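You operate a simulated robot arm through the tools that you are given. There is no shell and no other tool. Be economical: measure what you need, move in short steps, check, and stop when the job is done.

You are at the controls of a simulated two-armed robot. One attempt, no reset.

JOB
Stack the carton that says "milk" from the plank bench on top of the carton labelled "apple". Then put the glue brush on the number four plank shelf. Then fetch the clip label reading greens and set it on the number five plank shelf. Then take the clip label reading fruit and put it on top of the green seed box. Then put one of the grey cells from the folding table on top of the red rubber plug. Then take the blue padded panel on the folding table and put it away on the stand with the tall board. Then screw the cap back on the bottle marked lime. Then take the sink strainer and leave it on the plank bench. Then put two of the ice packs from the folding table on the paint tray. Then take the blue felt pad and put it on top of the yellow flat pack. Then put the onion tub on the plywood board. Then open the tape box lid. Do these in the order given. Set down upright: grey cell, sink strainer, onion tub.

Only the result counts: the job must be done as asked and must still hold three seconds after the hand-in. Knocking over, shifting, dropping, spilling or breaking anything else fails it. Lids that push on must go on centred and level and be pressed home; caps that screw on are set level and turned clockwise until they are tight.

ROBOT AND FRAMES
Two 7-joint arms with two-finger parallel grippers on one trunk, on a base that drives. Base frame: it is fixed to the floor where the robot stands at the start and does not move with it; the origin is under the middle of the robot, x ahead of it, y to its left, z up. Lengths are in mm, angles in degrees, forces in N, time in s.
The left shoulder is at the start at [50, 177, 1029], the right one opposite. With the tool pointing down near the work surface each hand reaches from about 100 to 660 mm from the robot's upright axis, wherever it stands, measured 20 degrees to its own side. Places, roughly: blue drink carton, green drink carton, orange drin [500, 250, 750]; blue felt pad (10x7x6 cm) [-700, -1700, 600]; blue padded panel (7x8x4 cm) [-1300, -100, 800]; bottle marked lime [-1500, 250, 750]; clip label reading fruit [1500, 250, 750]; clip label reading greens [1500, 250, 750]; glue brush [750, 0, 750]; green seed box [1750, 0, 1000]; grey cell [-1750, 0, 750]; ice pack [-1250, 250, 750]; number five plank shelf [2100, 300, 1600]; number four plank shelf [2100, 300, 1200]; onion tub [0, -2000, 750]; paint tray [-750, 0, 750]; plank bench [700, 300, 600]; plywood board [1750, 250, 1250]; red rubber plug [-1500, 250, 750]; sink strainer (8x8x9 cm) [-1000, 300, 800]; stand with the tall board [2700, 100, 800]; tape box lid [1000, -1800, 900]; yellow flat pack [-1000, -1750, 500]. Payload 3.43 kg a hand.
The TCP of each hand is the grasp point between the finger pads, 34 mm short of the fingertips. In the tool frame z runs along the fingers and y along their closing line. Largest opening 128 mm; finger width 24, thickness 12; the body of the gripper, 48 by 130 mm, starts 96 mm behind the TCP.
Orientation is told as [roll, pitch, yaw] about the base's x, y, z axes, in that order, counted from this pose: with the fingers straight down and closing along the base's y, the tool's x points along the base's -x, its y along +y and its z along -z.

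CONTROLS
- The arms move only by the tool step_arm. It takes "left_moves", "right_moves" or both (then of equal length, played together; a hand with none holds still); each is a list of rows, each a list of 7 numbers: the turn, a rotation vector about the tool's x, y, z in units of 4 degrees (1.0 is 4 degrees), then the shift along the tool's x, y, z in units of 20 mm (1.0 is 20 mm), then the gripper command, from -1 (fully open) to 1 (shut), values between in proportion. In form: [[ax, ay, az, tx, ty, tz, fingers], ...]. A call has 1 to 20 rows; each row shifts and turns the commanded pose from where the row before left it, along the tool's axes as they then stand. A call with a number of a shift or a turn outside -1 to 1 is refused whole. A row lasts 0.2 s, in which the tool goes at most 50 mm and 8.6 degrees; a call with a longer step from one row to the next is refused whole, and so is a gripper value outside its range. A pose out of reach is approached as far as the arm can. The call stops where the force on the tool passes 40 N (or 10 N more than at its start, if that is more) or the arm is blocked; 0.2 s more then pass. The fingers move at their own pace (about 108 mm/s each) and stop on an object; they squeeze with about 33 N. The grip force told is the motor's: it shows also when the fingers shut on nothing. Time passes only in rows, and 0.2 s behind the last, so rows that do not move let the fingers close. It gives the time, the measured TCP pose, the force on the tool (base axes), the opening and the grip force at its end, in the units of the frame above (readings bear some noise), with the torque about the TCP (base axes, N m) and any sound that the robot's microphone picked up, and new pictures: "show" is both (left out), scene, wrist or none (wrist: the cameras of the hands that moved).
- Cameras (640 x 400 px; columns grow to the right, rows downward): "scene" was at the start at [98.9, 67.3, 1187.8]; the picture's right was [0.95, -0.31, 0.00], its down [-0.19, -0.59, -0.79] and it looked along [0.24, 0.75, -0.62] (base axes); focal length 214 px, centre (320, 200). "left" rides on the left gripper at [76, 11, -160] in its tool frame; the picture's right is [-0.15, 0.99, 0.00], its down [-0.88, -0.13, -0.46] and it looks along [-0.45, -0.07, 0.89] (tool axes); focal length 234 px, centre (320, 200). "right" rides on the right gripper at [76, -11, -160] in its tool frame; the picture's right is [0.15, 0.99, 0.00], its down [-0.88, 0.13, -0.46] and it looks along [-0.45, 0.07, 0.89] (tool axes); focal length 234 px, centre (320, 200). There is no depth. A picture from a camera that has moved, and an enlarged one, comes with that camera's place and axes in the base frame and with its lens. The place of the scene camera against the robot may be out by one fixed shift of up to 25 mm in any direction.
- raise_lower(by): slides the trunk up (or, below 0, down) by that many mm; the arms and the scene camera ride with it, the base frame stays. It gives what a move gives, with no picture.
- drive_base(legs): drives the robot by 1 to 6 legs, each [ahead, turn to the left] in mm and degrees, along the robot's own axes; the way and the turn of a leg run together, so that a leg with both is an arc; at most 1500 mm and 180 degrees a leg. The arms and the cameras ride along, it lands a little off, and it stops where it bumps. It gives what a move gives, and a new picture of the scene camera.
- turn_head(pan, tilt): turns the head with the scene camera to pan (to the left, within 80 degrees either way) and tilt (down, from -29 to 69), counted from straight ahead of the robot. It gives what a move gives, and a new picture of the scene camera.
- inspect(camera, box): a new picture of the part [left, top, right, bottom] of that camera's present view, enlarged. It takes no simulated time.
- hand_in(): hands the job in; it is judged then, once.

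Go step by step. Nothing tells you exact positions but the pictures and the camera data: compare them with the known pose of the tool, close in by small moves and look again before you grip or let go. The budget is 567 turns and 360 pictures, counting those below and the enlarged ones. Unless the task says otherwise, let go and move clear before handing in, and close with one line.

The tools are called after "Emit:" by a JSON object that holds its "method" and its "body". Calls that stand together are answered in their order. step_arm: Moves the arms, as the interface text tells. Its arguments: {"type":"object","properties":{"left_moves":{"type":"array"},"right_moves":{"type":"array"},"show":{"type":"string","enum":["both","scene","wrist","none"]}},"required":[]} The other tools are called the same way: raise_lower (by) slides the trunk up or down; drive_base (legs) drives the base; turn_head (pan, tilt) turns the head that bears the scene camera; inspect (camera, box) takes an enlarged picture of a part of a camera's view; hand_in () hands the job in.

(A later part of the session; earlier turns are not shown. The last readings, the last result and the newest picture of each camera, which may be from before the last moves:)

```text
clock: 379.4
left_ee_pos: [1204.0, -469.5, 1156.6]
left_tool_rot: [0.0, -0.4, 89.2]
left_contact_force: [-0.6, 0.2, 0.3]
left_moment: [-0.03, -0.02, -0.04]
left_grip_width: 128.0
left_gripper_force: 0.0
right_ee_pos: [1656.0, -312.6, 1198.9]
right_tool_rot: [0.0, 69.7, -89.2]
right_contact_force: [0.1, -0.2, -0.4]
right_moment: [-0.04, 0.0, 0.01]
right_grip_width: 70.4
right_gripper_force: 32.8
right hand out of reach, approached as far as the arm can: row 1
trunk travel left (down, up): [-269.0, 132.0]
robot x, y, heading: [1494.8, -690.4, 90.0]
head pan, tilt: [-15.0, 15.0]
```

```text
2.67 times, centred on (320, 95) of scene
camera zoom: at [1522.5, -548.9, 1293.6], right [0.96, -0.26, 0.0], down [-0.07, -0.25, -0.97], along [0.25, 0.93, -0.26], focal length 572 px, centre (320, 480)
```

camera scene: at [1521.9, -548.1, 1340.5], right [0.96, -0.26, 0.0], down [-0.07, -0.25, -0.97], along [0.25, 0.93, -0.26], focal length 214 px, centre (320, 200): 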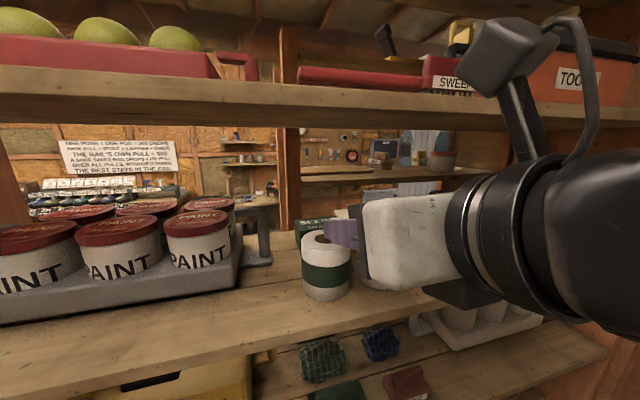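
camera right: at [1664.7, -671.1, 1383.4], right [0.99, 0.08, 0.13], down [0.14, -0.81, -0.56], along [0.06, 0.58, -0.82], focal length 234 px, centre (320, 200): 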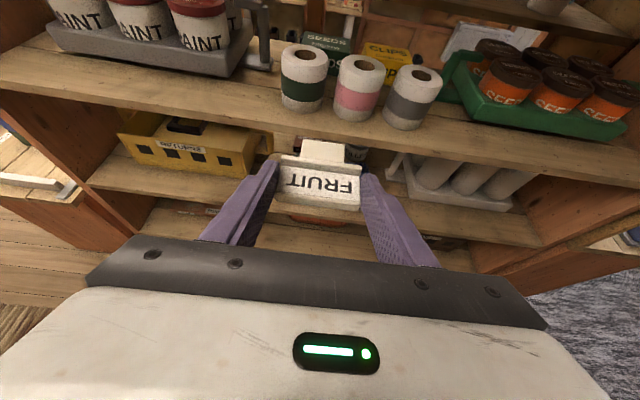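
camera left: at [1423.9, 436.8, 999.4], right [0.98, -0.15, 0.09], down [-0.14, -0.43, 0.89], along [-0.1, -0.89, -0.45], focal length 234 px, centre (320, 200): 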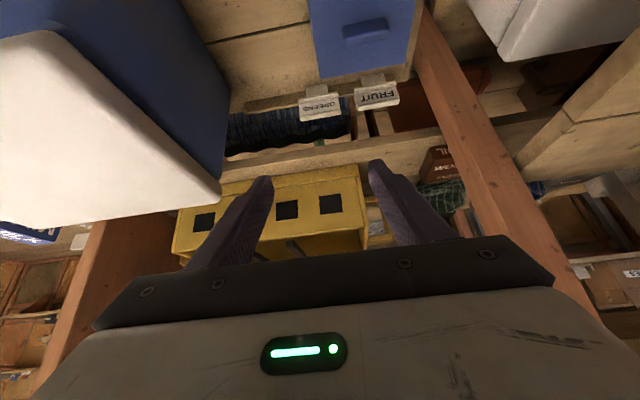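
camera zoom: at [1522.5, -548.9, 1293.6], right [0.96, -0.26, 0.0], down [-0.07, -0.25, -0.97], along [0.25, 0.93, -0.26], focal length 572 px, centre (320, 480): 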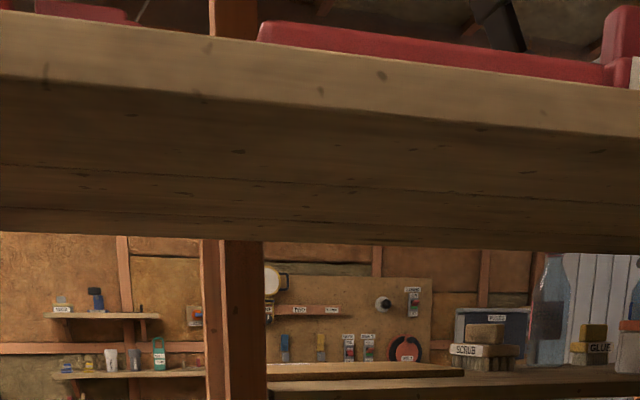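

Shelf underside is near 1372, so there's about 20 mm above the camera. I drive 100 mm forward, then move the hand over the rolls.

Emit:
{"method": "drive_base", "body": {"legs": [[95, 0]]}}

Emit:
{"method": "inspect", "body": {"camera": "right", "box": [160, 60, 480, 260]}}

```text
clock: 380.5
left_ee_pos: [1203.2, -374.0, 1155.9]
left_tool_rot: [0.0, -0.5, 89.3]
left_contact_force: [0.0, 0.2, -0.2]
left_moment: [-0.02, -0.01, -0.01]
left_grip_width: 128.1
left_gripper_force: 0.0
right_ee_pos: [1657.0, -214.9, 1200.5]
right_tool_rot: [0.0, 69.8, -89.1]
right_contact_force: [0.5, -2.4, 4.9]
right_moment: [0.17, 0.19, 0.06]
right_grip_width: 70.5
right_gripper_force: 33.2
trunk travel left (down, up): [-269.0, 132.0]
robot x, y, heading: [1494.2, -599.5, 89.7]
head pan, tilt: [-15.0, 15.0]
camera scene: at [1522.1, -453.5, 1293.7], right [0.96, -0.26, 0.0], down [-0.07, -0.25, -0.97], along [0.25, 0.93, -0.26], focal length 214 px, centre (320, 200)
```

scene: 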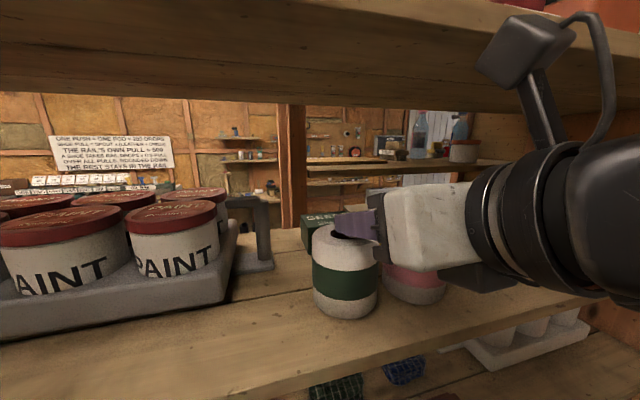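

```text
2.00 times, centred on (320, 160) of right
camera zoom: at [1647.1, -339.6, 1327.0], right [0.99, 0.07, 0.14], down [0.14, -0.73, -0.67], along [0.06, 0.68, -0.73], focal length 468 px, centre (320, 280)
```

zoom: 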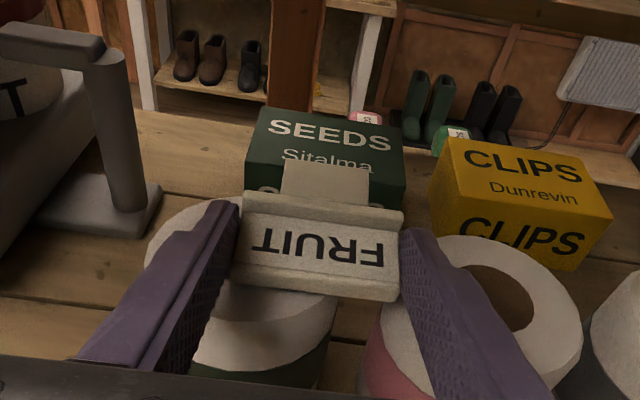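

The hand brushed the roll's top; I raise at once and flatten the hand a bit before crossing.

Emit:
{"method": "raise_lower", "body": {"by": 14}}

Emit:
{"method": "step_arm", "body": {"right_moves": [[0, 1, 0, 0, 0, 0, 1]], "show": "both"}}

```text
clock: 381.1
left_ee_pos: [1203.6, -373.2, 1170.1]
left_tool_rot: [-0.1, -0.4, 89.3]
left_contact_force: [-0.4, 0.6, -1.2]
left_moment: [-0.02, -0.01, 0.01]
left_grip_width: 128.2
left_gripper_force: 0.1
right_ee_pos: [1656.1, -215.1, 1212.9]
right_tool_rot: [-0.1, 69.8, -89.2]
right_contact_force: [0.3, 0.4, -0.6]
right_moment: [0.0, -0.03, 0.02]
right_grip_width: 70.7
right_gripper_force: 33.1
trunk travel left (down, up): [-283.0, 118.0]
robot x, y, heading: [1494.8, -597.6, 89.7]
head pan, tilt: [-15.0, 15.0]
```

```text
clock: 381.6
left_ee_pos: [1202.9, -373.9, 1171.3]
left_tool_rot: [0.1, -0.4, 89.2]
left_contact_force: [1.1, 0.2, -0.1]
left_moment: [0.01, -0.01, 0.0]
left_grip_width: 128.2
left_gripper_force: 0.0
right_ee_pos: [1651.7, -208.8, 1223.2]
right_tool_rot: [-0.1, 73.6, -89.2]
right_contact_force: [-0.9, 0.0, -0.5]
right_moment: [-0.01, -0.01, 0.01]
right_grip_width: 70.4
right_gripper_force: 33.2
right hand out of reach, approached as far as the arm can: row 1
trunk travel left (down, up): [-283.0, 118.0]
robot x, y, heading: [1494.2, -595.5, 89.8]
head pan, tilt: [-15.0, 15.0]
camera scene: at [1522.2, -453.1, 1307.6], right [0.96, -0.26, 0.0], down [-0.07, -0.25, -0.97], along [0.25, 0.93, -0.26], focal length 214 px, centre (320, 200)
camera right: at [1641.8, -339.8, 1343.2], right [0.99, 0.05, 0.14], down [0.14, -0.68, -0.72], along [0.06, 0.73, -0.68], focal length 234 px, centre (320, 200)
```

scene: 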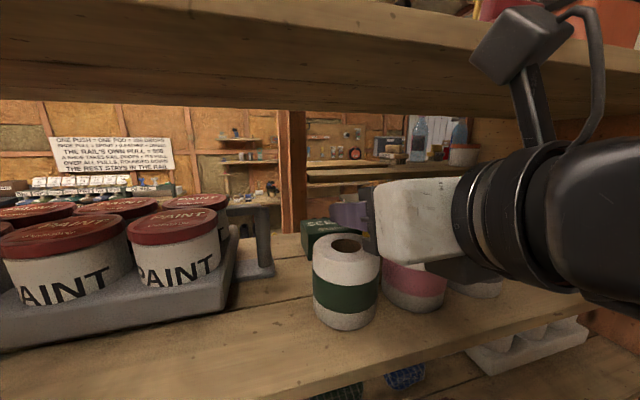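
right: 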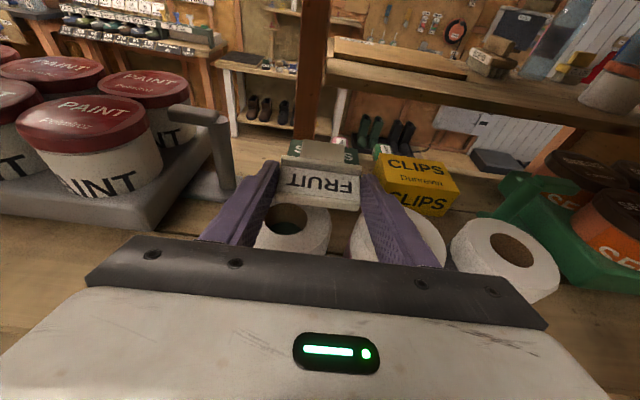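

Emit:
{"method": "step_arm", "body": {"right_moves": [[0, 0, 0, -0.43, 0.2, 0.13, 1], [0, 0, 0, 0.29, 0.1, 0.97, 1], [0, 0, 0, 0.29, 0.1, 0.97, 1], [0, 0, 0, 0.29, 0, 0.97, 1], [0, 0, 0, 0.29, 0, 0.97, 1]], "show": "scene"}}

Emit:
{"method": "inspect", "body": {"camera": "right", "box": [160, 60, 480, 260]}}

```text
clock: 382.8
left_ee_pos: [1203.8, -373.7, 1170.5]
left_tool_rot: [0.0, -0.4, 89.2]
left_contact_force: [-0.3, 0.8, 0.8]
left_moment: [0.03, 0.0, 0.03]
left_grip_width: 128.2
left_gripper_force: 0.0
right_ee_pos: [1654.1, -121.9, 1222.7]
right_tool_rot: [-0.1, 73.8, -89.2]
right_contact_force: [0.1, 0.8, 0.3]
right_moment: [-0.03, -0.03, 0.02]
right_grip_width: 70.5
right_gripper_force: 33.7
right hand out of reach, approached as far as the arm can: row 1
trunk travel left (down, up): [-283.0, 118.0]
robot x, y, heading: [1491.7, -601.2, 89.7]
head pan, tilt: [-15.0, 15.0]
camera scene: at [1522.4, -452.9, 1307.6], right [0.96, -0.26, 0.0], down [-0.07, -0.25, -0.97], along [0.25, 0.93, -0.26], focal length 214 px, centre (320, 200)
```

scene: 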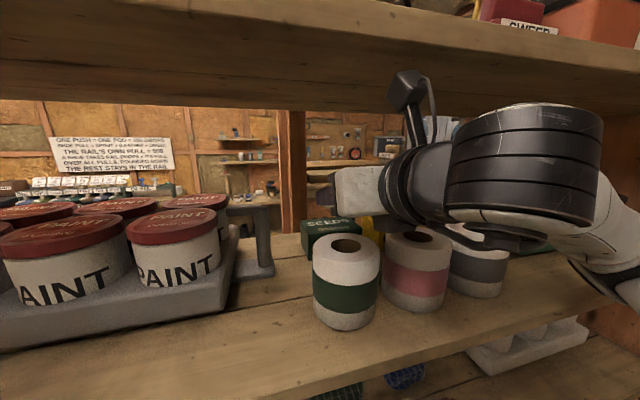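

```text
2.00 times, centred on (320, 160) of right
camera zoom: at [1645.6, -253.8, 1341.3], right [0.99, 0.06, 0.14], down [0.14, -0.68, -0.72], along [0.06, 0.73, -0.68], focal length 468 px, centre (320, 280)
```

zoom: 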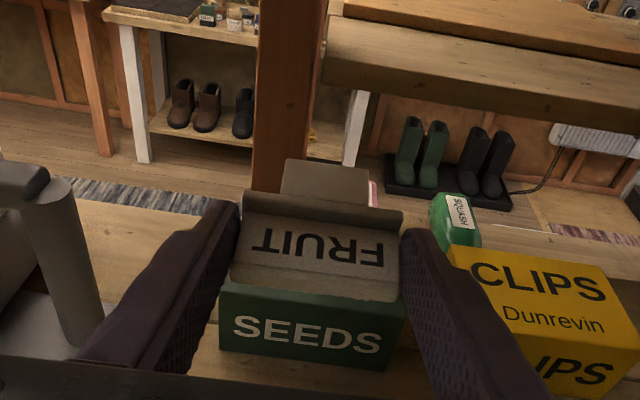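

Emit:
{"method": "step_arm", "body": {"right_moves": [[0, 0, 0, 0.28, 0.1, 0.95, 1], [0, 0, 0, 0.28, 0.1, 0.95, 1], [0, 0, 0, 0.28, 0.1, 0.95, 1], [0, 0, 0, 0.28, 0, 0.95, 1], [0, 0, 0, -0.8, 0, 0.23, 1], [0, 0, 0, -0.75, 0, 0.22, 1], [0, -1, 0, 0, 0, 0, 1], [0, -1, 0, 0, 0, 0, 1], [0, -0.9, 0, 0, 0, 0, 1]], "show": "scene"}}

Emit:
{"method": "inspect", "body": {"camera": "right", "box": [160, 60, 480, 260]}}

Emit:
{"method": "inspect", "body": {"camera": "scene", "box": [280, 140, 480, 265]}}

```text
clock: 384.8
left_ee_pos: [1200.9, -381.3, 1170.2]
left_tool_rot: [-0.1, -0.8, 89.4]
left_contact_force: [0.1, 0.3, 0.2]
left_moment: [0.0, -0.01, 0.0]
left_grip_width: 128.1
left_gripper_force: 0.0
right_ee_pos: [1656.9, -50.3, 1193.3]
right_tool_rot: [0.2, 62.5, -88.9]
right_contact_force: [0.5, -0.2, 0.2]
right_moment: [0.0, 0.02, 0.02]
right_grip_width: 70.6
right_gripper_force: 33.1
trunk travel left (down, up): [-283.0, 118.0]
robot x, y, heading: [1495.5, -595.7, 90.1]
head pan, tilt: [-15.0, 15.0]
camera scene: at [1520.0, -460.0, 1308.0], right [0.96, -0.26, 0.0], down [-0.07, -0.24, -0.97], along [0.25, 0.93, -0.25], focal length 214 px, centre (320, 200)
```

scene: 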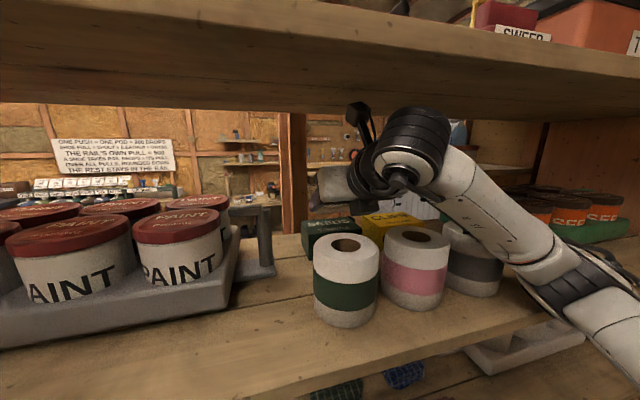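

```text
2.00 times, centred on (320, 160) of right
camera zoom: at [1647.5, -155.9, 1335.9], right [0.99, 0.08, 0.13], down [0.14, -0.81, -0.57], along [0.06, 0.58, -0.81], focal length 468 px, centre (320, 280)
```

zoom: 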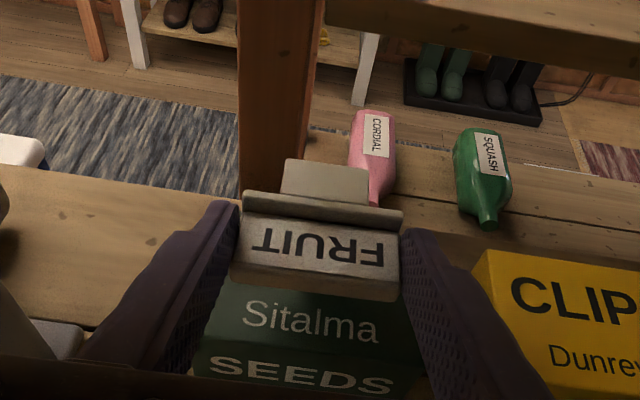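

```text
3.20 times, centred on (380, 202) of scene
camera zoom: at [1520.0, -460.0, 1308.0], right [0.96, -0.26, 0.0], down [-0.07, -0.24, -0.97], along [0.25, 0.93, -0.25], focal length 686 px, centre (128, 192)
```

zoom: 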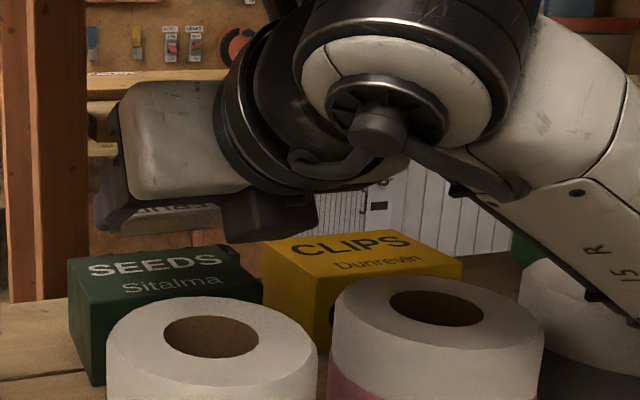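

Emit:
{"method": "step_arm", "body": {"right_moves": [[0, 0, 0, -0.6, 0, 0.31, 1], [0, 0, 0, -0.5, 0, 0.26, 1], [0, 0, 0, 0, 0, 0, 1]], "show": "none"}}

Emit:
{"method": "inspect", "body": {"camera": "scene", "box": [280, 140, 480, 265]}}

```text
clock: 385.8
left_ee_pos: [1193.6, -377.9, 1167.7]
left_tool_rot: [-0.4, -0.9, 89.1]
left_contact_force: [-0.3, -0.4, 0.2]
left_moment: [0.02, -0.04, 0.01]
left_grip_width: 127.7
left_gripper_force: 0.1
right_ee_pos: [1649.4, -53.9, 1193.3]
right_tool_rot: [1.5, 65.4, -87.5]
right_contact_force: [-0.2, -0.7, -0.1]
right_moment: [-0.04, 0.0, 0.02]
right_grip_width: 70.4
right_gripper_force: 33.0
trunk travel left (down, up): [-283.0, 118.0]
robot x, y, heading: [1497.8, -596.9, 89.9]
head pan, tilt: [-15.0, 15.0]
stopped in row 3 (right hand): the arm was blocked; the commanded pose is now the measured one
```

```text
3.20 times, centred on (380, 202) of scene
camera zoom: at [1511.9, -459.0, 1307.0], right [0.97, -0.26, 0.01], down [-0.06, -0.24, -0.97], along [0.25, 0.93, -0.25], focal length 686 px, centre (128, 192)
```

zoom: 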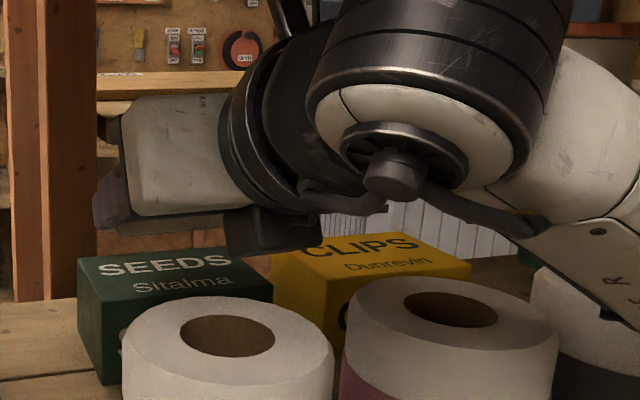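

Emit:
{"method": "step_arm", "body": {"right_moves": [[0, 0, 0, 0.6, 0, -0.31, 1], [0, 0, 0, 0.3, 0, -0.15, 1]], "show": "none"}}

Emit:
{"method": "turn_head", "body": {"pan": -45, "tilt": 25}}

```text
clock: 386.4
left_ee_pos: [1202.2, -375.1, 1168.9]
left_tool_rot: [-0.1, -0.6, 89.2]
left_contact_force: [-0.2, 0.1, -0.1]
left_moment: [0.0, -0.01, 0.03]
left_grip_width: 127.9
left_gripper_force: 0.0
right_ee_pos: [1657.4, -50.1, 1204.0]
right_tool_rot: [0.1, 64.3, -88.8]
right_contact_force: [0.3, 0.5, -0.6]
right_moment: [0.02, -0.01, 0.0]
right_grip_width: 70.5
right_gripper_force: 32.7
trunk travel left (down, up): [-283.0, 118.0]
robot x, y, heading: [1498.0, -600.6, 89.7]
head pan, tilt: [-15.0, 15.0]
```

```text
clock: 387.3
left_ee_pos: [1204.0, -373.2, 1169.4]
left_tool_rot: [0.0, -0.4, 89.2]
left_contact_force: [-0.2, 0.2, -0.1]
left_moment: [0.01, -0.04, 0.01]
left_grip_width: 128.1
left_gripper_force: 0.1
right_ee_pos: [1657.5, -47.3, 1203.9]
right_tool_rot: [0.2, 64.2, -88.9]
right_contact_force: [1.0, -0.5, -0.5]
right_moment: [-0.03, 0.01, 0.01]
right_grip_width: 70.4
right_gripper_force: 33.2
trunk travel left (down, up): [-283.0, 118.0]
robot x, y, heading: [1496.9, -595.7, 89.9]
head pan, tilt: [-45.0, 25.0]
camera scene: at [1562.7, -477.9, 1291.4], right [0.71, -0.71, 0.0], down [-0.3, -0.3, -0.91], along [0.64, 0.64, -0.42], focal length 214 px, centre (320, 200)
```

scene: 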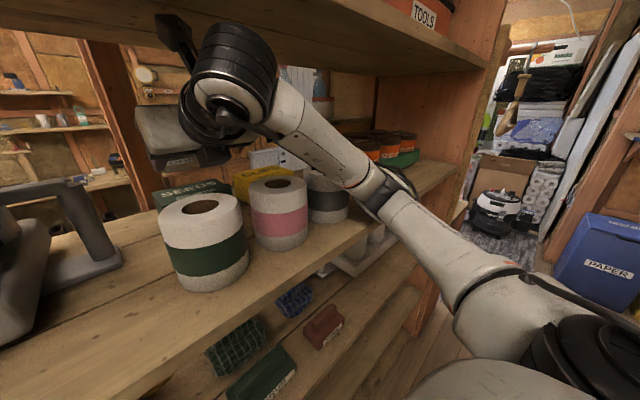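

The elbow is against the shelf edge. I back the base 90 mm and extend the arm instead.

Emit:
{"method": "drive_base", "body": {"legs": [[-90, 0]]}}

Emit:
{"method": "step_arm", "body": {"right_moves": [[0, 0, 0, 0.43, 0, 0.9, 1], [0, 0, 0, 0.43, 0, 0.9, 1], [0, 0, 0, 0.43, 0, 0.9, 1], [0, 0, 0, 0.43, 0, 0.9, 1], [0, 0, 0, 0.15, 0, 0.3, 1]], "show": "scene"}}

Emit:
{"method": "inspect", "body": {"camera": "right", "box": [160, 60, 480, 260]}}

```text
clock: 388.4
left_ee_pos: [1203.3, -463.2, 1170.8]
left_tool_rot: [0.0, -0.5, 89.2]
left_contact_force: [-0.2, 0.2, 0.3]
left_moment: [0.01, 0.02, 0.0]
left_grip_width: 128.2
left_gripper_force: 0.1
right_ee_pos: [1657.9, -136.5, 1204.0]
right_tool_rot: [0.0, 64.4, -89.0]
right_contact_force: [-0.8, -0.1, 0.0]
right_moment: [-0.02, 0.01, 0.0]
right_grip_width: 70.2
right_gripper_force: 32.9
trunk travel left (down, up): [-283.0, 118.0]
robot x, y, heading: [1497.2, -686.3, 89.8]
head pan, tilt: [-45.0, 25.0]
camera scene: at [1562.9, -567.2, 1291.5], right [0.71, -0.71, 0.0], down [-0.3, -0.3, -0.91], along [0.64, 0.64, -0.42], focal length 214 px, centre (320, 200)
```

scene: 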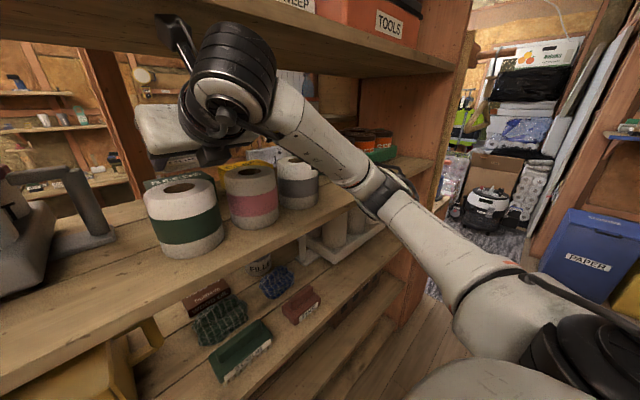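

```text
clock: 389.6
left_ee_pos: [1202.1, -460.5, 1170.5]
left_tool_rot: [0.1, -0.4, 89.3]
left_contact_force: [-0.1, 0.0, 0.1]
left_moment: [0.01, -0.01, -0.02]
left_grip_width: 128.2
left_gripper_force: 0.2
right_ee_pos: [1657.1, -49.1, 1203.0]
right_tool_rot: [0.0, 64.3, -88.8]
right_contact_force: [-0.2, -0.5, -0.8]
right_moment: [-0.03, 0.02, -0.03]
right_grip_width: 70.3
right_gripper_force: 32.7
trunk travel left (down, up): [-283.0, 118.0]
robot x, y, heading: [1494.6, -686.1, 90.1]
head pan, tilt: [-45.0, 25.0]
camera scene: at [1562.9, -566.3, 1291.4], right [0.71, -0.71, 0.0], down [-0.3, -0.3, -0.91], along [0.64, 0.64, -0.42], focal length 214 px, centre (320, 200)
```

scene: 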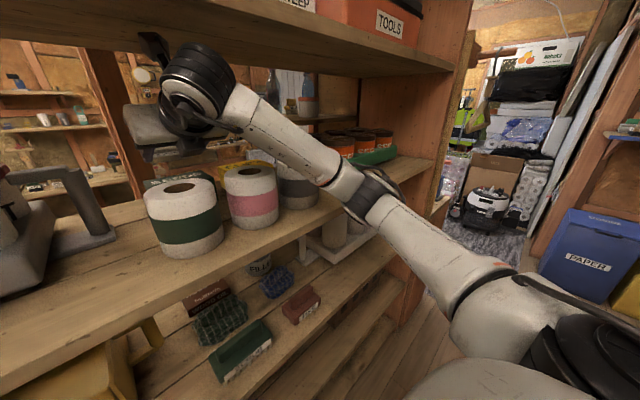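

```text
2.00 times, centred on (320, 160) of right
camera zoom: at [1647.1, -160.9, 1342.9], right [0.99, 0.08, 0.13], down [0.14, -0.79, -0.59], along [0.06, 0.61, -0.79], focal length 468 px, centre (320, 280)
```

zoom: 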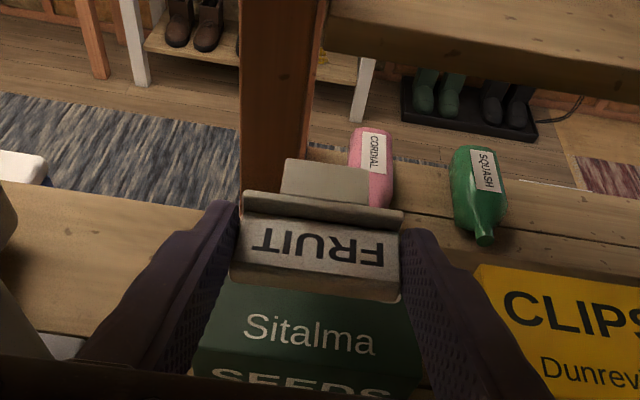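

Emit:
{"method": "step_arm", "body": {"right_moves": [[0, 0, 0, -0.6, 0, 0.29, 1], [0, 0, 0, -0.5, 0, 0.24, 1], [0, 0, 0, 0, 0, 0, 1]], "show": "none"}}

Emit:
{"method": "step_arm", "body": {"right_moves": [[0, 0, 0, -0.3, 0, 0.145, 1], [0, 0, 0, 0, 0, 0, 1]], "show": "none"}}

Emit:
{"method": "inspect", "body": {"camera": "scene", "box": [100, 60, 340, 230]}}

```text
clock: 390.4
left_ee_pos: [1203.0, -460.7, 1170.3]
left_tool_rot: [0.0, -0.4, 89.2]
left_contact_force: [0.1, 0.6, -0.8]
left_moment: [0.02, -0.01, 0.02]
left_grip_width: 127.9
left_gripper_force: 0.1
right_ee_pos: [1658.4, -51.6, 1179.8]
right_tool_rot: [-0.1, 64.2, -89.0]
right_contact_force: [0.1, -0.6, 0.4]
right_moment: [0.0, 0.0, 0.02]
right_grip_width: 70.5
right_gripper_force: 32.9
trunk travel left (down, up): [-283.0, 118.0]
robot x, y, heading: [1495.6, -689.8, 89.8]
head pan, tilt: [-45.0, 25.0]
```

```text
clock: 391.0
left_ee_pos: [1203.8, -461.1, 1171.0]
left_tool_rot: [0.0, -0.4, 89.2]
left_contact_force: [-0.1, -0.5, -0.1]
left_moment: [-0.01, 0.03, -0.01]
left_grip_width: 127.9
left_gripper_force: 0.1
right_ee_pos: [1656.5, -51.4, 1171.6]
right_tool_rot: [-0.1, 64.2, -89.0]
right_contact_force: [-0.1, 0.1, -0.1]
right_moment: [-0.03, 0.01, 0.03]
right_grip_width: 70.5
right_gripper_force: 33.0
trunk travel left (down, up): [-283.0, 118.0]
robot x, y, heading: [1495.4, -692.3, 89.8]
head pan, tilt: [-45.0, 25.0]
```

```text
2.35 times, centred on (220, 145) of scene
camera zoom: at [1562.9, -566.3, 1291.4], right [0.71, -0.71, 0.0], down [-0.3, -0.3, -0.91], along [0.64, 0.64, -0.42], focal length 505 px, centre (555, 329)
```

zoom: 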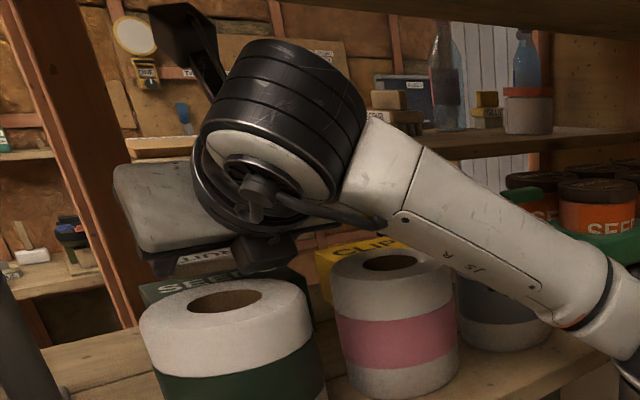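

Emit:
{"method": "step_arm", "body": {"right_moves": [[0, 0, 0, -0.2, 0, 0.1, 1], [0, 0, 0, 0, 0, 0, 1]], "show": "none"}}

Emit:
{"method": "step_arm", "body": {"right_moves": [[0, 0, 0, -0.2, 0, 0.1, 1], [0, 0, 0, 0, 0, 0, 1]], "show": "none"}}

Emit:
{"method": "step_arm", "body": {"right_moves": [[0, 0, 0, -0.15, 0, 0.08, 1], [0, 0, 0, 0, 0, 0, 1]], "show": "none"}}

Emit:
{"method": "inspect", "body": {"camera": "right", "box": [160, 60, 480, 260]}}

```text
clock: 391.6
left_ee_pos: [1203.8, -461.3, 1170.3]
left_tool_rot: [0.0, -0.5, 89.2]
left_contact_force: [0.7, 0.2, -0.3]
left_moment: [-0.02, -0.01, -0.01]
left_grip_width: 128.0
left_gripper_force: 0.1
right_ee_pos: [1656.4, -50.1, 1167.9]
right_tool_rot: [0.0, 64.3, -89.0]
right_contact_force: [0.1, 0.0, 0.0]
right_moment: [0.0, -0.01, 0.0]
right_grip_width: 70.4
right_gripper_force: 33.4
trunk travel left (down, up): [-283.0, 118.0]
robot x, y, heading: [1491.8, -686.5, 89.6]
head pan, tilt: [-45.0, 25.0]
```

```text
clock: 392.2
left_ee_pos: [1203.3, -462.4, 1170.8]
left_tool_rot: [0.0, -0.6, 89.1]
left_contact_force: [0.5, 0.7, 0.4]
left_moment: [-0.03, 0.06, -0.01]
left_grip_width: 127.8
left_gripper_force: 0.1
right_ee_pos: [1655.7, -50.1, 1166.9]
right_tool_rot: [-0.3, 64.6, -89.2]
right_contact_force: [0.1, 4.9, 14.7]
right_moment: [-1.74, 0.11, -0.03]
right_grip_width: 70.4
right_gripper_force: 33.0
trunk travel left (down, up): [-283.0, 118.0]
robot x, y, heading: [1497.6, -687.7, 90.1]
head pan, tilt: [-45.0, 25.0]
```

```text
clock: 392.8
left_ee_pos: [1201.5, -461.9, 1170.8]
left_tool_rot: [0.0, -0.4, 89.2]
left_contact_force: [0.9, 0.0, -1.4]
left_moment: [0.03, 0.03, -0.01]
left_grip_width: 127.9
left_gripper_force: 0.1
right_ee_pos: [1656.9, -51.2, 1167.5]
right_tool_rot: [-0.5, 64.9, -89.6]
right_contact_force: [0.4, 12.0, 36.8]
right_moment: [-4.08, 0.23, -0.02]
right_grip_width: 70.2
right_gripper_force: 32.7
trunk travel left (down, up): [-283.0, 118.0]
robot x, y, heading: [1497.1, -688.1, 89.8]
head pan, tilt: [-45.0, 25.0]
```

```text
2.00 times, centred on (320, 160) of right
camera zoom: at [1647.9, -163.4, 1305.3], right [0.99, 0.08, 0.13], down [0.14, -0.78, -0.61], along [0.05, 0.62, -0.79], focal length 468 px, centre (320, 280)
```

zoom: 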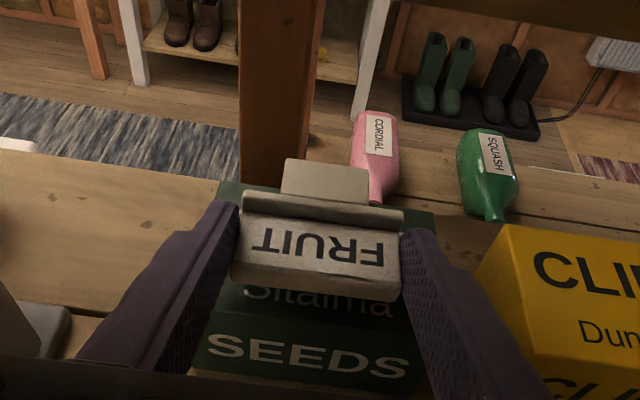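

The gripper body touches the roll's rim (moment shows contact behind). I rise, steepen the hand to about 55°, and descend again.

Emit:
{"method": "step_arm", "body": {"right_moves": [[0, 0, 0, 0.6, 0, -0.29, 1], [0, -0.8, 0, 0, 0, 0, 1], [0, -0.8, 0, 0, 0, 0, 1], [0, -0.8, 0, 0, 0, 0, 1], [0, 0, 0, 0, 0, 0, 1]], "show": "scene"}}

Emit:
{"method": "inspect", "body": {"camera": "scene", "box": [100, 60, 340, 230]}}

```text
clock: 394.0
left_ee_pos: [1202.5, -462.3, 1170.4]
left_tool_rot: [-0.1, -0.5, 89.3]
left_contact_force: [-0.2, 0.3, 0.3]
left_moment: [0.02, 0.02, -0.03]
left_grip_width: 128.0
left_gripper_force: 0.2
right_ee_pos: [1656.4, -50.3, 1173.1]
right_tool_rot: [0.0, 54.6, -89.1]
right_contact_force: [0.0, 0.9, -0.4]
right_moment: [-0.02, -0.01, 0.01]
right_grip_width: 70.1
right_gripper_force: 33.9
trunk travel left (down, up): [-283.0, 118.0]
robot x, y, heading: [1494.1, -688.0, 90.0]
head pan, tilt: [-45.0, 25.0]
camera scene: at [1562.9, -566.3, 1291.3], right [0.71, -0.71, 0.0], down [-0.3, -0.3, -0.91], along [0.64, 0.64, -0.42], focal length 214 px, centre (320, 200)
```

scene: 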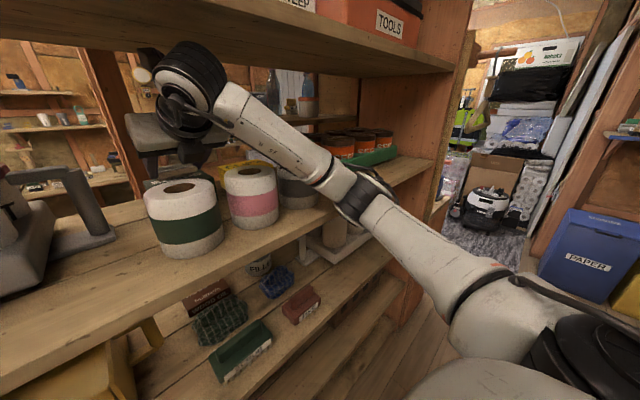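

```text
2.35 times, centred on (220, 145) of scene
camera zoom: at [1562.9, -566.3, 1291.3], right [0.71, -0.71, 0.0], down [-0.3, -0.3, -0.91], along [0.64, 0.64, -0.42], focal length 505 px, centre (555, 329)
```

zoom: 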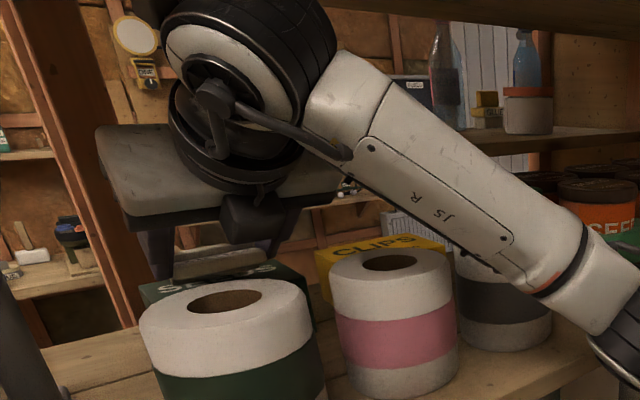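

Emit:
{"method": "step_arm", "body": {"right_moves": [[0, 0, 0, -0.2, 0, 0.145, 1], [0, 0, 0, 0, 0, 0, 1]], "show": "none"}}

Emit:
{"method": "step_arm", "body": {"right_moves": [[0, 0, 0, -0.15, 0, 0.11, 1], [0, 0, 0, 0, 0, 0, 1]], "show": "none"}}

Emit:
{"method": "step_arm", "body": {"right_moves": [[0, 0, 0, -0.12, 0, 0.09, 1], [0, 0, 0, 0, 0, 0, 1]], "show": "none"}}

Emit:
{"method": "inspect", "body": {"camera": "right", "box": [160, 60, 480, 260]}}

```text
clock: 394.6
left_ee_pos: [1202.6, -462.4, 1169.9]
left_tool_rot: [0.0, -0.6, 89.2]
left_contact_force: [-0.7, 0.3, -0.2]
left_moment: [-0.02, 0.0, 0.0]
left_grip_width: 128.0
left_gripper_force: 0.2
right_ee_pos: [1655.8, -48.9, 1170.9]
right_tool_rot: [-0.2, 54.9, -89.1]
right_contact_force: [-1.0, 0.5, 7.7]
right_moment: [0.49, 0.16, -0.02]
right_grip_width: 70.3
right_gripper_force: 32.7
trunk travel left (down, up): [-283.0, 118.0]
robot x, y, heading: [1497.2, -688.0, 89.7]
head pan, tilt: [-45.0, 25.0]
```

```text
clock: 395.2
left_ee_pos: [1203.4, -463.0, 1171.1]
left_tool_rot: [0.0, -0.5, 89.2]
left_contact_force: [-0.3, 1.4, -1.0]
left_moment: [0.02, 0.01, 0.02]
left_grip_width: 127.8
left_gripper_force: 0.0
right_ee_pos: [1655.6, -50.3, 1168.6]
right_tool_rot: [0.0, 55.0, -89.1]
right_contact_force: [-0.4, 1.6, 15.9]
right_moment: [1.09, 0.12, -0.01]
right_grip_width: 70.7
right_gripper_force: 33.3
trunk travel left (down, up): [-283.0, 118.0]
robot x, y, heading: [1494.3, -684.5, 89.9]
head pan, tilt: [-45.0, 25.0]
```

```text
clock: 395.8
left_ee_pos: [1201.2, -462.0, 1170.8]
left_tool_rot: [0.0, -0.5, 89.2]
left_contact_force: [0.1, 0.2, 0.3]
left_moment: [-0.02, 0.0, 0.0]
left_grip_width: 128.0
left_gripper_force: 0.0
right_ee_pos: [1656.7, -51.6, 1166.1]
right_tool_rot: [0.0, 55.0, -89.1]
right_contact_force: [-0.5, -2.6, 17.6]
right_moment: [1.04, 0.13, 0.05]
right_grip_width: 70.4
right_gripper_force: 33.5
trunk travel left (down, up): [-283.0, 118.0]
robot x, y, heading: [1495.8, -688.8, 89.9]
head pan, tilt: [-45.0, 25.0]
```

```text
2.00 times, centred on (320, 160) of right
camera zoom: at [1646.8, -138.2, 1321.0], right [0.99, 0.1, 0.12], down [0.15, -0.88, -0.46], along [0.06, 0.47, -0.88], focal length 468 px, centre (320, 280)
```

zoom: 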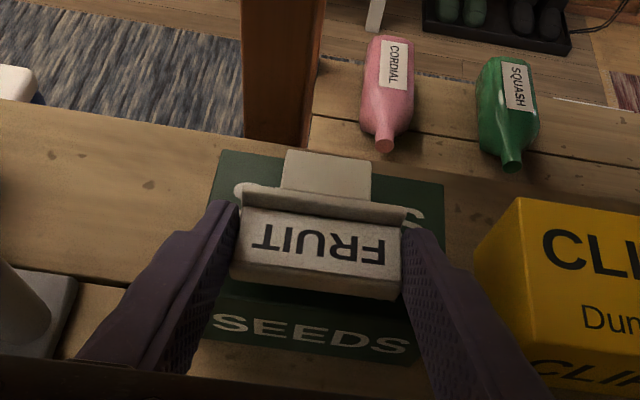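

Tab end rests on the box. I open, then rise and re-flatten the hand in stages to retreat as I came in.

Emit:
{"method": "step_arm", "body": {"right_moves": [[0, 0, 0, 0, 0, 0, 0.3], [0, 0, 0, 0, 0, 0, -0.2], [0, 0, 0, 0, 0, 0, -0.3], [0, 0, 0, 0.45, 0, -0.3, -0.3], [0, 1, 0, 0, 0, 0, -0.3], [0, 1, 0, 0, 0, 0, -0.3], [0, 0, 0, 0.85, 0, -0.42, -0.3], [0, 1, 0, 0, 0, 0, -0.3], [0, 1, 0, 0, 0, 0, -0.3], [0, 0, 0, 0.7, 0, -0.28, -0.3], [0, 0.75, 0, 0, 0, 0, -0.3], [0, 0, 0, 0.8, 0, -0.23, -0.3]], "show": "scene"}}

Emit:
{"method": "inspect", "body": {"camera": "right", "box": [160, 60, 480, 260]}}

```text
clock: 398.4
left_ee_pos: [1203.4, -462.1, 1170.1]
left_tool_rot: [-0.1, -0.4, 89.1]
left_contact_force: [0.9, 0.5, 1.0]
left_moment: [0.0, -0.03, 0.01]
left_grip_width: 128.1
left_gripper_force: 0.0
right_ee_pos: [1656.3, -49.3, 1222.7]
right_tool_rot: [0.2, 73.7, -88.7]
right_contact_force: [-0.1, -0.4, 0.7]
right_moment: [-0.01, 0.0, 0.01]
right_grip_width: 83.4
right_gripper_force: 0.1
trunk travel left (down, up): [-283.0, 118.0]
robot x, y, heading: [1494.1, -687.4, 90.1]
head pan, tilt: [-45.0, 25.0]
camera scene: at [1562.6, -566.5, 1291.4], right [0.71, -0.71, 0.0], down [-0.3, -0.3, -0.91], along [0.64, 0.64, -0.42], focal length 214 px, centre (320, 200)
```

scene: 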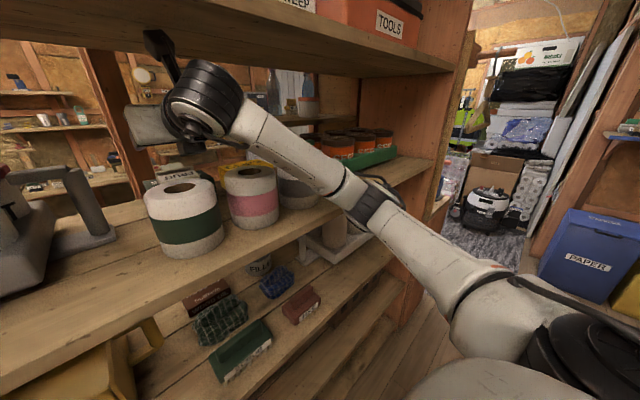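

```text
2.00 times, centred on (320, 160) of right
camera zoom: at [1647.6, -180.8, 1342.7], right [0.99, 0.06, 0.14], down [0.14, -0.68, -0.72], along [0.05, 0.73, -0.68], focal length 468 px, centre (320, 280)
```

zoom: 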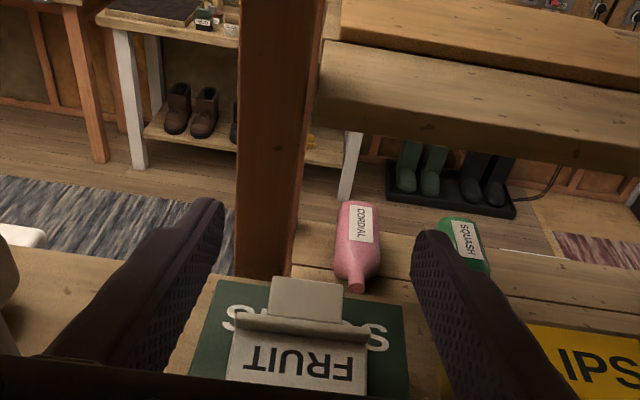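

FRUIT rests on the SEEDS box. I back the robot straight out.

Emit:
{"method": "drive_base", "body": {"legs": [[-330, 0]]}}

Emit:
{"method": "turn_head", "body": {"pan": -10, "tilt": 18}}

Emit:
{"method": "inspect", "body": {"camera": "right", "box": [160, 0, 480, 200]}}

```text
clock: 400.6
left_ee_pos: [1201.5, -796.9, 1169.7]
left_tool_rot: [0.0, -0.4, 89.3]
left_contact_force: [-0.3, -0.7, 0.7]
left_moment: [-0.02, -0.02, 0.0]
left_grip_width: 128.0
left_gripper_force: 0.0
right_ee_pos: [1655.3, -384.8, 1223.5]
right_tool_rot: [0.0, 73.8, -88.9]
right_contact_force: [-0.7, 0.3, -0.3]
right_moment: [0.03, -0.01, 0.0]
right_grip_width: 83.3
right_gripper_force: 0.1
trunk travel left (down, up): [-283.0, 118.0]
robot x, y, heading: [1493.1, -1021.8, 89.9]
head pan, tilt: [-45.0, 25.0]
camera scene: at [1562.1, -901.0, 1291.5], right [0.71, -0.71, 0.0], down [-0.3, -0.3, -0.91], along [0.64, 0.64, -0.42], focal length 214 px, centre (320, 200)
```

scene: 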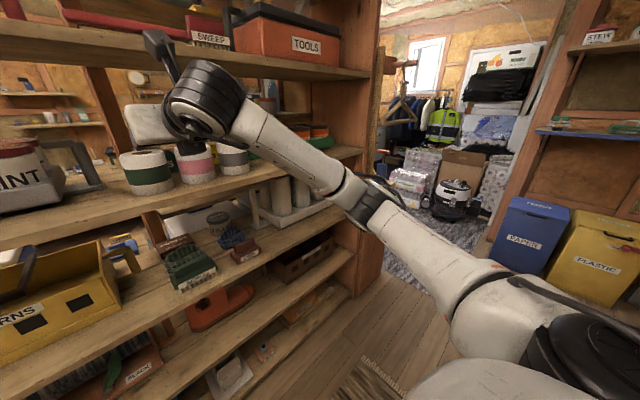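

```text
clock: 401.6
left_ee_pos: [1202.3, -795.4, 1170.5]
left_tool_rot: [-0.1, -0.4, 89.3]
left_contact_force: [0.3, 1.0, 1.0]
left_moment: [0.03, 0.03, 0.02]
left_grip_width: 128.0
left_gripper_force: 0.0
right_ee_pos: [1656.2, -383.4, 1222.5]
right_tool_rot: [-0.1, 73.6, -88.8]
right_contact_force: [0.2, -0.1, -0.1]
right_moment: [-0.05, 0.04, 0.02]
right_grip_width: 83.2
right_gripper_force: 0.1
trunk travel left (down, up): [-283.0, 118.0]
robot x, y, heading: [1492.5, -1016.8, 90.2]
head pan, tilt: [-10.0, 18.0]
camera scene: at [1513.2, -873.7, 1302.7], right [0.98, -0.18, 0.0], down [-0.05, -0.3, -0.95], along [0.17, 0.94, -0.31], focal length 214 px, centre (320, 200)
```

scene: 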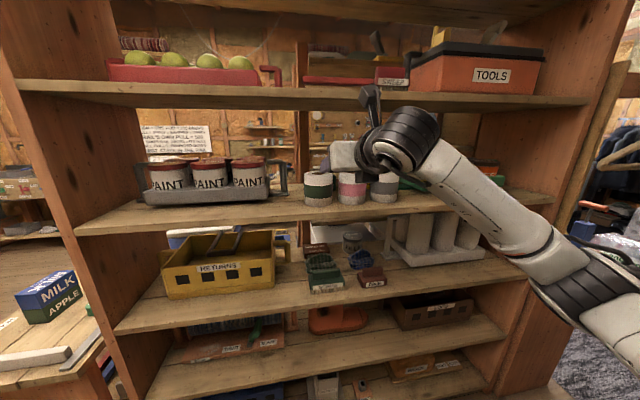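

```text
2.00 times, centred on (320, 100) of right
camera zoom: at [1646.6, -514.5, 1342.4], right [0.99, 0.06, 0.14], down [0.14, -0.68, -0.72], along [0.05, 0.73, -0.68], focal length 468 px, centre (320, 400)
```

zoom: 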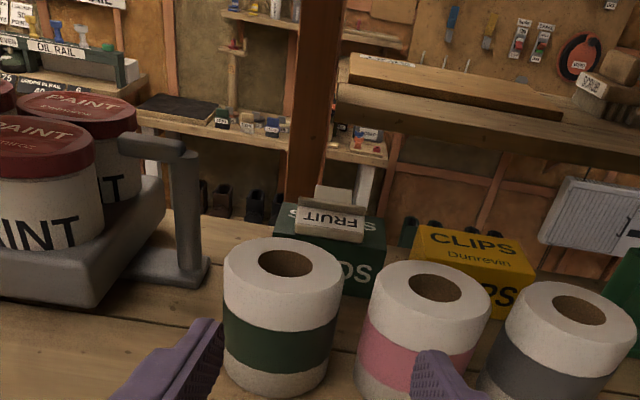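

FRUIT done. Next the folding table in the west; I restore the right hand's normal orientation first.

Emit:
{"method": "step_arm", "body": {"right_moves": [[0, -1, 0, 0, 0, 0, -1], [0, -1, 0, 0, 0, 0, -1], [0, -1, 0, 0, 0, 0, -1], [0, -1, 0, 0, 0, 0, -1], [0, -1, 0, 0, 0, 0, -1], [0, -1, 0, 0, 0, 0, -1], [0, -1, 0, 0, 0, 0, -1], [0, -1, 0, 0, 0, 0, -1], [0, -1, 0, 0, 0, 0, -1], [0, -1, 0, 0, 0, 0, -1], [0, 0, -1, -0.5, 0, -0.5, -1], [0, 0, -1, 0, 0, -0.5, -1], [0, 0, -1, 0, 0, -0.5, -1], [0, 0, -1, 0, 0, -0.5, -1], [0, 0, -1, 0, 0, 0, -1], [0, 0, -1, 0, 0, 0, -1], [0, 0, -1, 0, 0, 0, -1], [0, 0, -1, 0, 0, 0, -1], [0, 0, -1, 0, 0, 0, -1], [0, 0, -1, 0, 0, 0, -1]], "show": "none"}}

Emit:
{"method": "step_arm", "body": {"right_moves": [[0, 0, -1, 0, 0, 0, -1], [0, 0, -1, 0, 0, 0, -1], [0, 0, -1, 0, 0, 0, -1], [0, 0, -1, 0, 0, 0, -1], [0, 0, -1, 0, 0, 0, -1], [0, 0, -1, 0, 0, 0, -1], [0, 0, -1, 0, 0, 0, -1], [0, 0, -1, 0, 0, 0, -1], [0, 0, -1, 0, 0, 0, -1], [0, 0, -1, 0, 0, 0, -1], [0, 0, -1, 0, 0, 0, -1], [0, 0, -1, 0, 0, 0, -1], [0, 0, -1, 0, 0, 0, -1], [0, 0, -1, 0, 0, 0, -1], [0, 0, -1, 0, 0, 0, -1], [0, 0, -1, 0, 0, 0, -1], [0, 0, -1, 0, 0, 0, -1], [0, 0, -1, 0, 0, 0, -1], [0, 0, -1, 0, 0, 0, -1], [0, 0, -1, 0, 0, 0, -1]], "show": "none"}}

Emit:
{"method": "step_arm", "body": {"right_moves": [[0, 0, -1, 0, 0, 0, -1], [0, 0, -1, 0, 0, 0, -1], [0, 0, -1, 0, 0, 0, -1], [0, 0, -1, 0, 0, 0, -1], [0, 0, -1, 0, 0, 0, -1], [0, 0, -1, 0, 0, 0, -1], [0, 0, -1, 0, 0, 0, -1], [0, 0, -1, 0, 0, 0, -1], [0, 0, -1, 0, 0, 0, -1], [0, 0, -1, 0, 0, 0, -1], [0, 0, -1, 0, 0, 0, -1], [0, 0, -1, 0, 0, 0, -1], [0, 0, -1, 0, 0, 0, -1], [0, 0, -1, 0, 0, 0, -1], [0, 0, -1, 0, 0, 0, -1]], "show": "none"}}

Emit:
{"method": "drive_base", "body": {"legs": [[0, 90], [1500, 0], [250, 0]]}}

Emit:
{"method": "turn_head", "body": {"pan": -40, "tilt": 20}}

```text
clock: 405.8
left_ee_pos: [1201.9, -795.9, 1170.9]
left_tool_rot: [0.0, -0.4, 89.4]
left_contact_force: [0.7, 0.7, -0.6]
left_moment: [0.02, -0.02, -0.01]
left_grip_width: 128.2
left_gripper_force: 0.0
right_ee_pos: [1656.5, -413.8, 1250.5]
right_tool_rot: [23.2, 25.0, -43.6]
right_contact_force: [0.1, 0.3, -0.1]
right_moment: [-0.03, 0.0, 0.03]
right_grip_width: 127.7
right_gripper_force: 0.0
trunk travel left (down, up): [-283.0, 118.0]
robot x, y, heading: [1492.7, -1017.5, 89.9]
head pan, tilt: [-10.0, 18.0]
```

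```text
clock: 410.0
left_ee_pos: [1202.5, -795.6, 1170.0]
left_tool_rot: [-0.1, -0.3, 89.4]
left_contact_force: [-0.5, 0.1, -0.2]
left_moment: [0.03, 0.0, 0.0]
left_grip_width: 127.9
left_gripper_force: 0.0
right_ee_pos: [1655.1, -413.9, 1250.7]
right_tool_rot: [29.9, -16.1, 26.9]
right_contact_force: [-0.4, -0.2, 0.7]
right_moment: [0.03, 0.02, 0.01]
right_grip_width: 128.1
right_gripper_force: 0.0
trunk travel left (down, up): [-283.0, 118.0]
robot x, y, heading: [1492.0, -1020.6, 89.9]
head pan, tilt: [-10.0, 18.0]
```

```text
clock: 413.2
left_ee_pos: [1202.1, -795.7, 1171.0]
left_tool_rot: [0.1, -0.4, 89.3]
left_contact_force: [-0.3, 0.7, 0.2]
left_moment: [0.02, 0.01, 0.0]
left_grip_width: 128.1
left_gripper_force: 0.0
right_ee_pos: [1656.3, -413.2, 1249.8]
right_tool_rot: [0.0, -33.6, 91.2]
right_contact_force: [0.1, 0.3, 0.6]
right_moment: [0.03, 0.0, 0.0]
right_grip_width: 127.7
right_gripper_force: 0.1
trunk travel left (down, up): [-283.0, 118.0]
robot x, y, heading: [1496.6, -1023.8, 90.0]
head pan, tilt: [-10.0, 18.0]
```

```text
clock: 425.8
left_ee_pos: [-472.9, -1311.8, 1169.5]
left_tool_rot: [-0.1, -0.3, 179.7]
left_contact_force: [0.1, 0.1, 0.5]
left_moment: [-0.01, -0.04, -0.01]
left_grip_width: 128.0
left_gripper_force: 0.0
right_ee_pos: [-859.2, -860.1, 1250.1]
right_tool_rot: [0.0, -33.6, -178.5]
right_contact_force: [0.2, 0.0, 0.3]
right_moment: [-0.02, -0.01, -0.04]
right_grip_width: 127.8
right_gripper_force: 0.0
trunk travel left (down, up): [-283.0, 118.0]
robot x, y, heading: [-249.3, -1021.2, -179.7]
head pan, tilt: [-10.0, 18.0]
camera scene: at [-410.3, -1016.9, 1302.6], right [0.17, 0.99, 0.0], down [0.31, -0.05, -0.95], along [-0.94, 0.16, -0.31], focal length 214 px, centre (320, 200)
```

scene: 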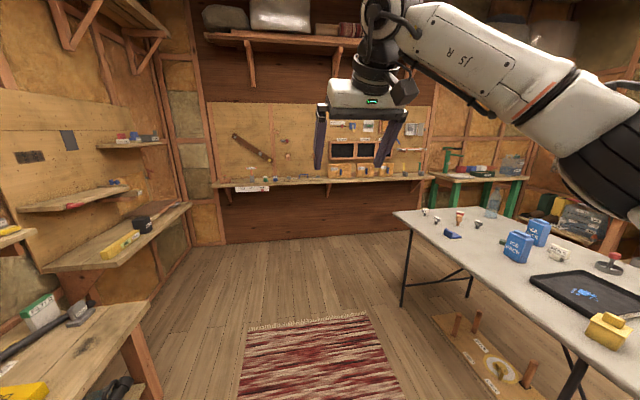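

```text
clock: 426.8
left_ee_pos: [-471.6, -1310.5, 1169.8]
left_tool_rot: [0.0, -0.3, 179.7]
left_contact_force: [0.0, 0.0, 0.3]
left_moment: [-0.01, 0.01, 0.01]
left_grip_width: 127.7
left_gripper_force: 0.0
right_ee_pos: [-857.5, -859.4, 1249.8]
right_tool_rot: [0.0, -33.6, -178.5]
right_contact_force: [0.2, -0.3, 0.1]
right_moment: [0.01, 0.0, -0.01]
right_grip_width: 128.0
right_gripper_force: 0.1
trunk travel left (down, up): [-283.0, 118.0]
robot x, y, heading: [-248.7, -1018.3, -179.9]
head pan, tilt: [-40.0, 20.0]
camera scene: at [-389.3, -973.2, 1299.5], right [0.64, 0.77, 0.0], down [0.26, -0.22, -0.94], along [-0.72, 0.6, -0.34], focal length 214 px, centre (320, 200)
```

scene: 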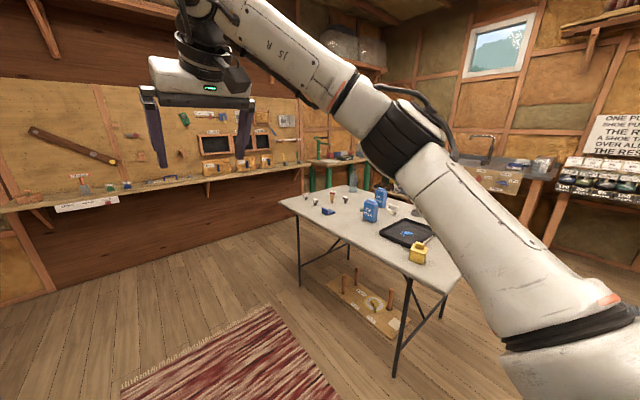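

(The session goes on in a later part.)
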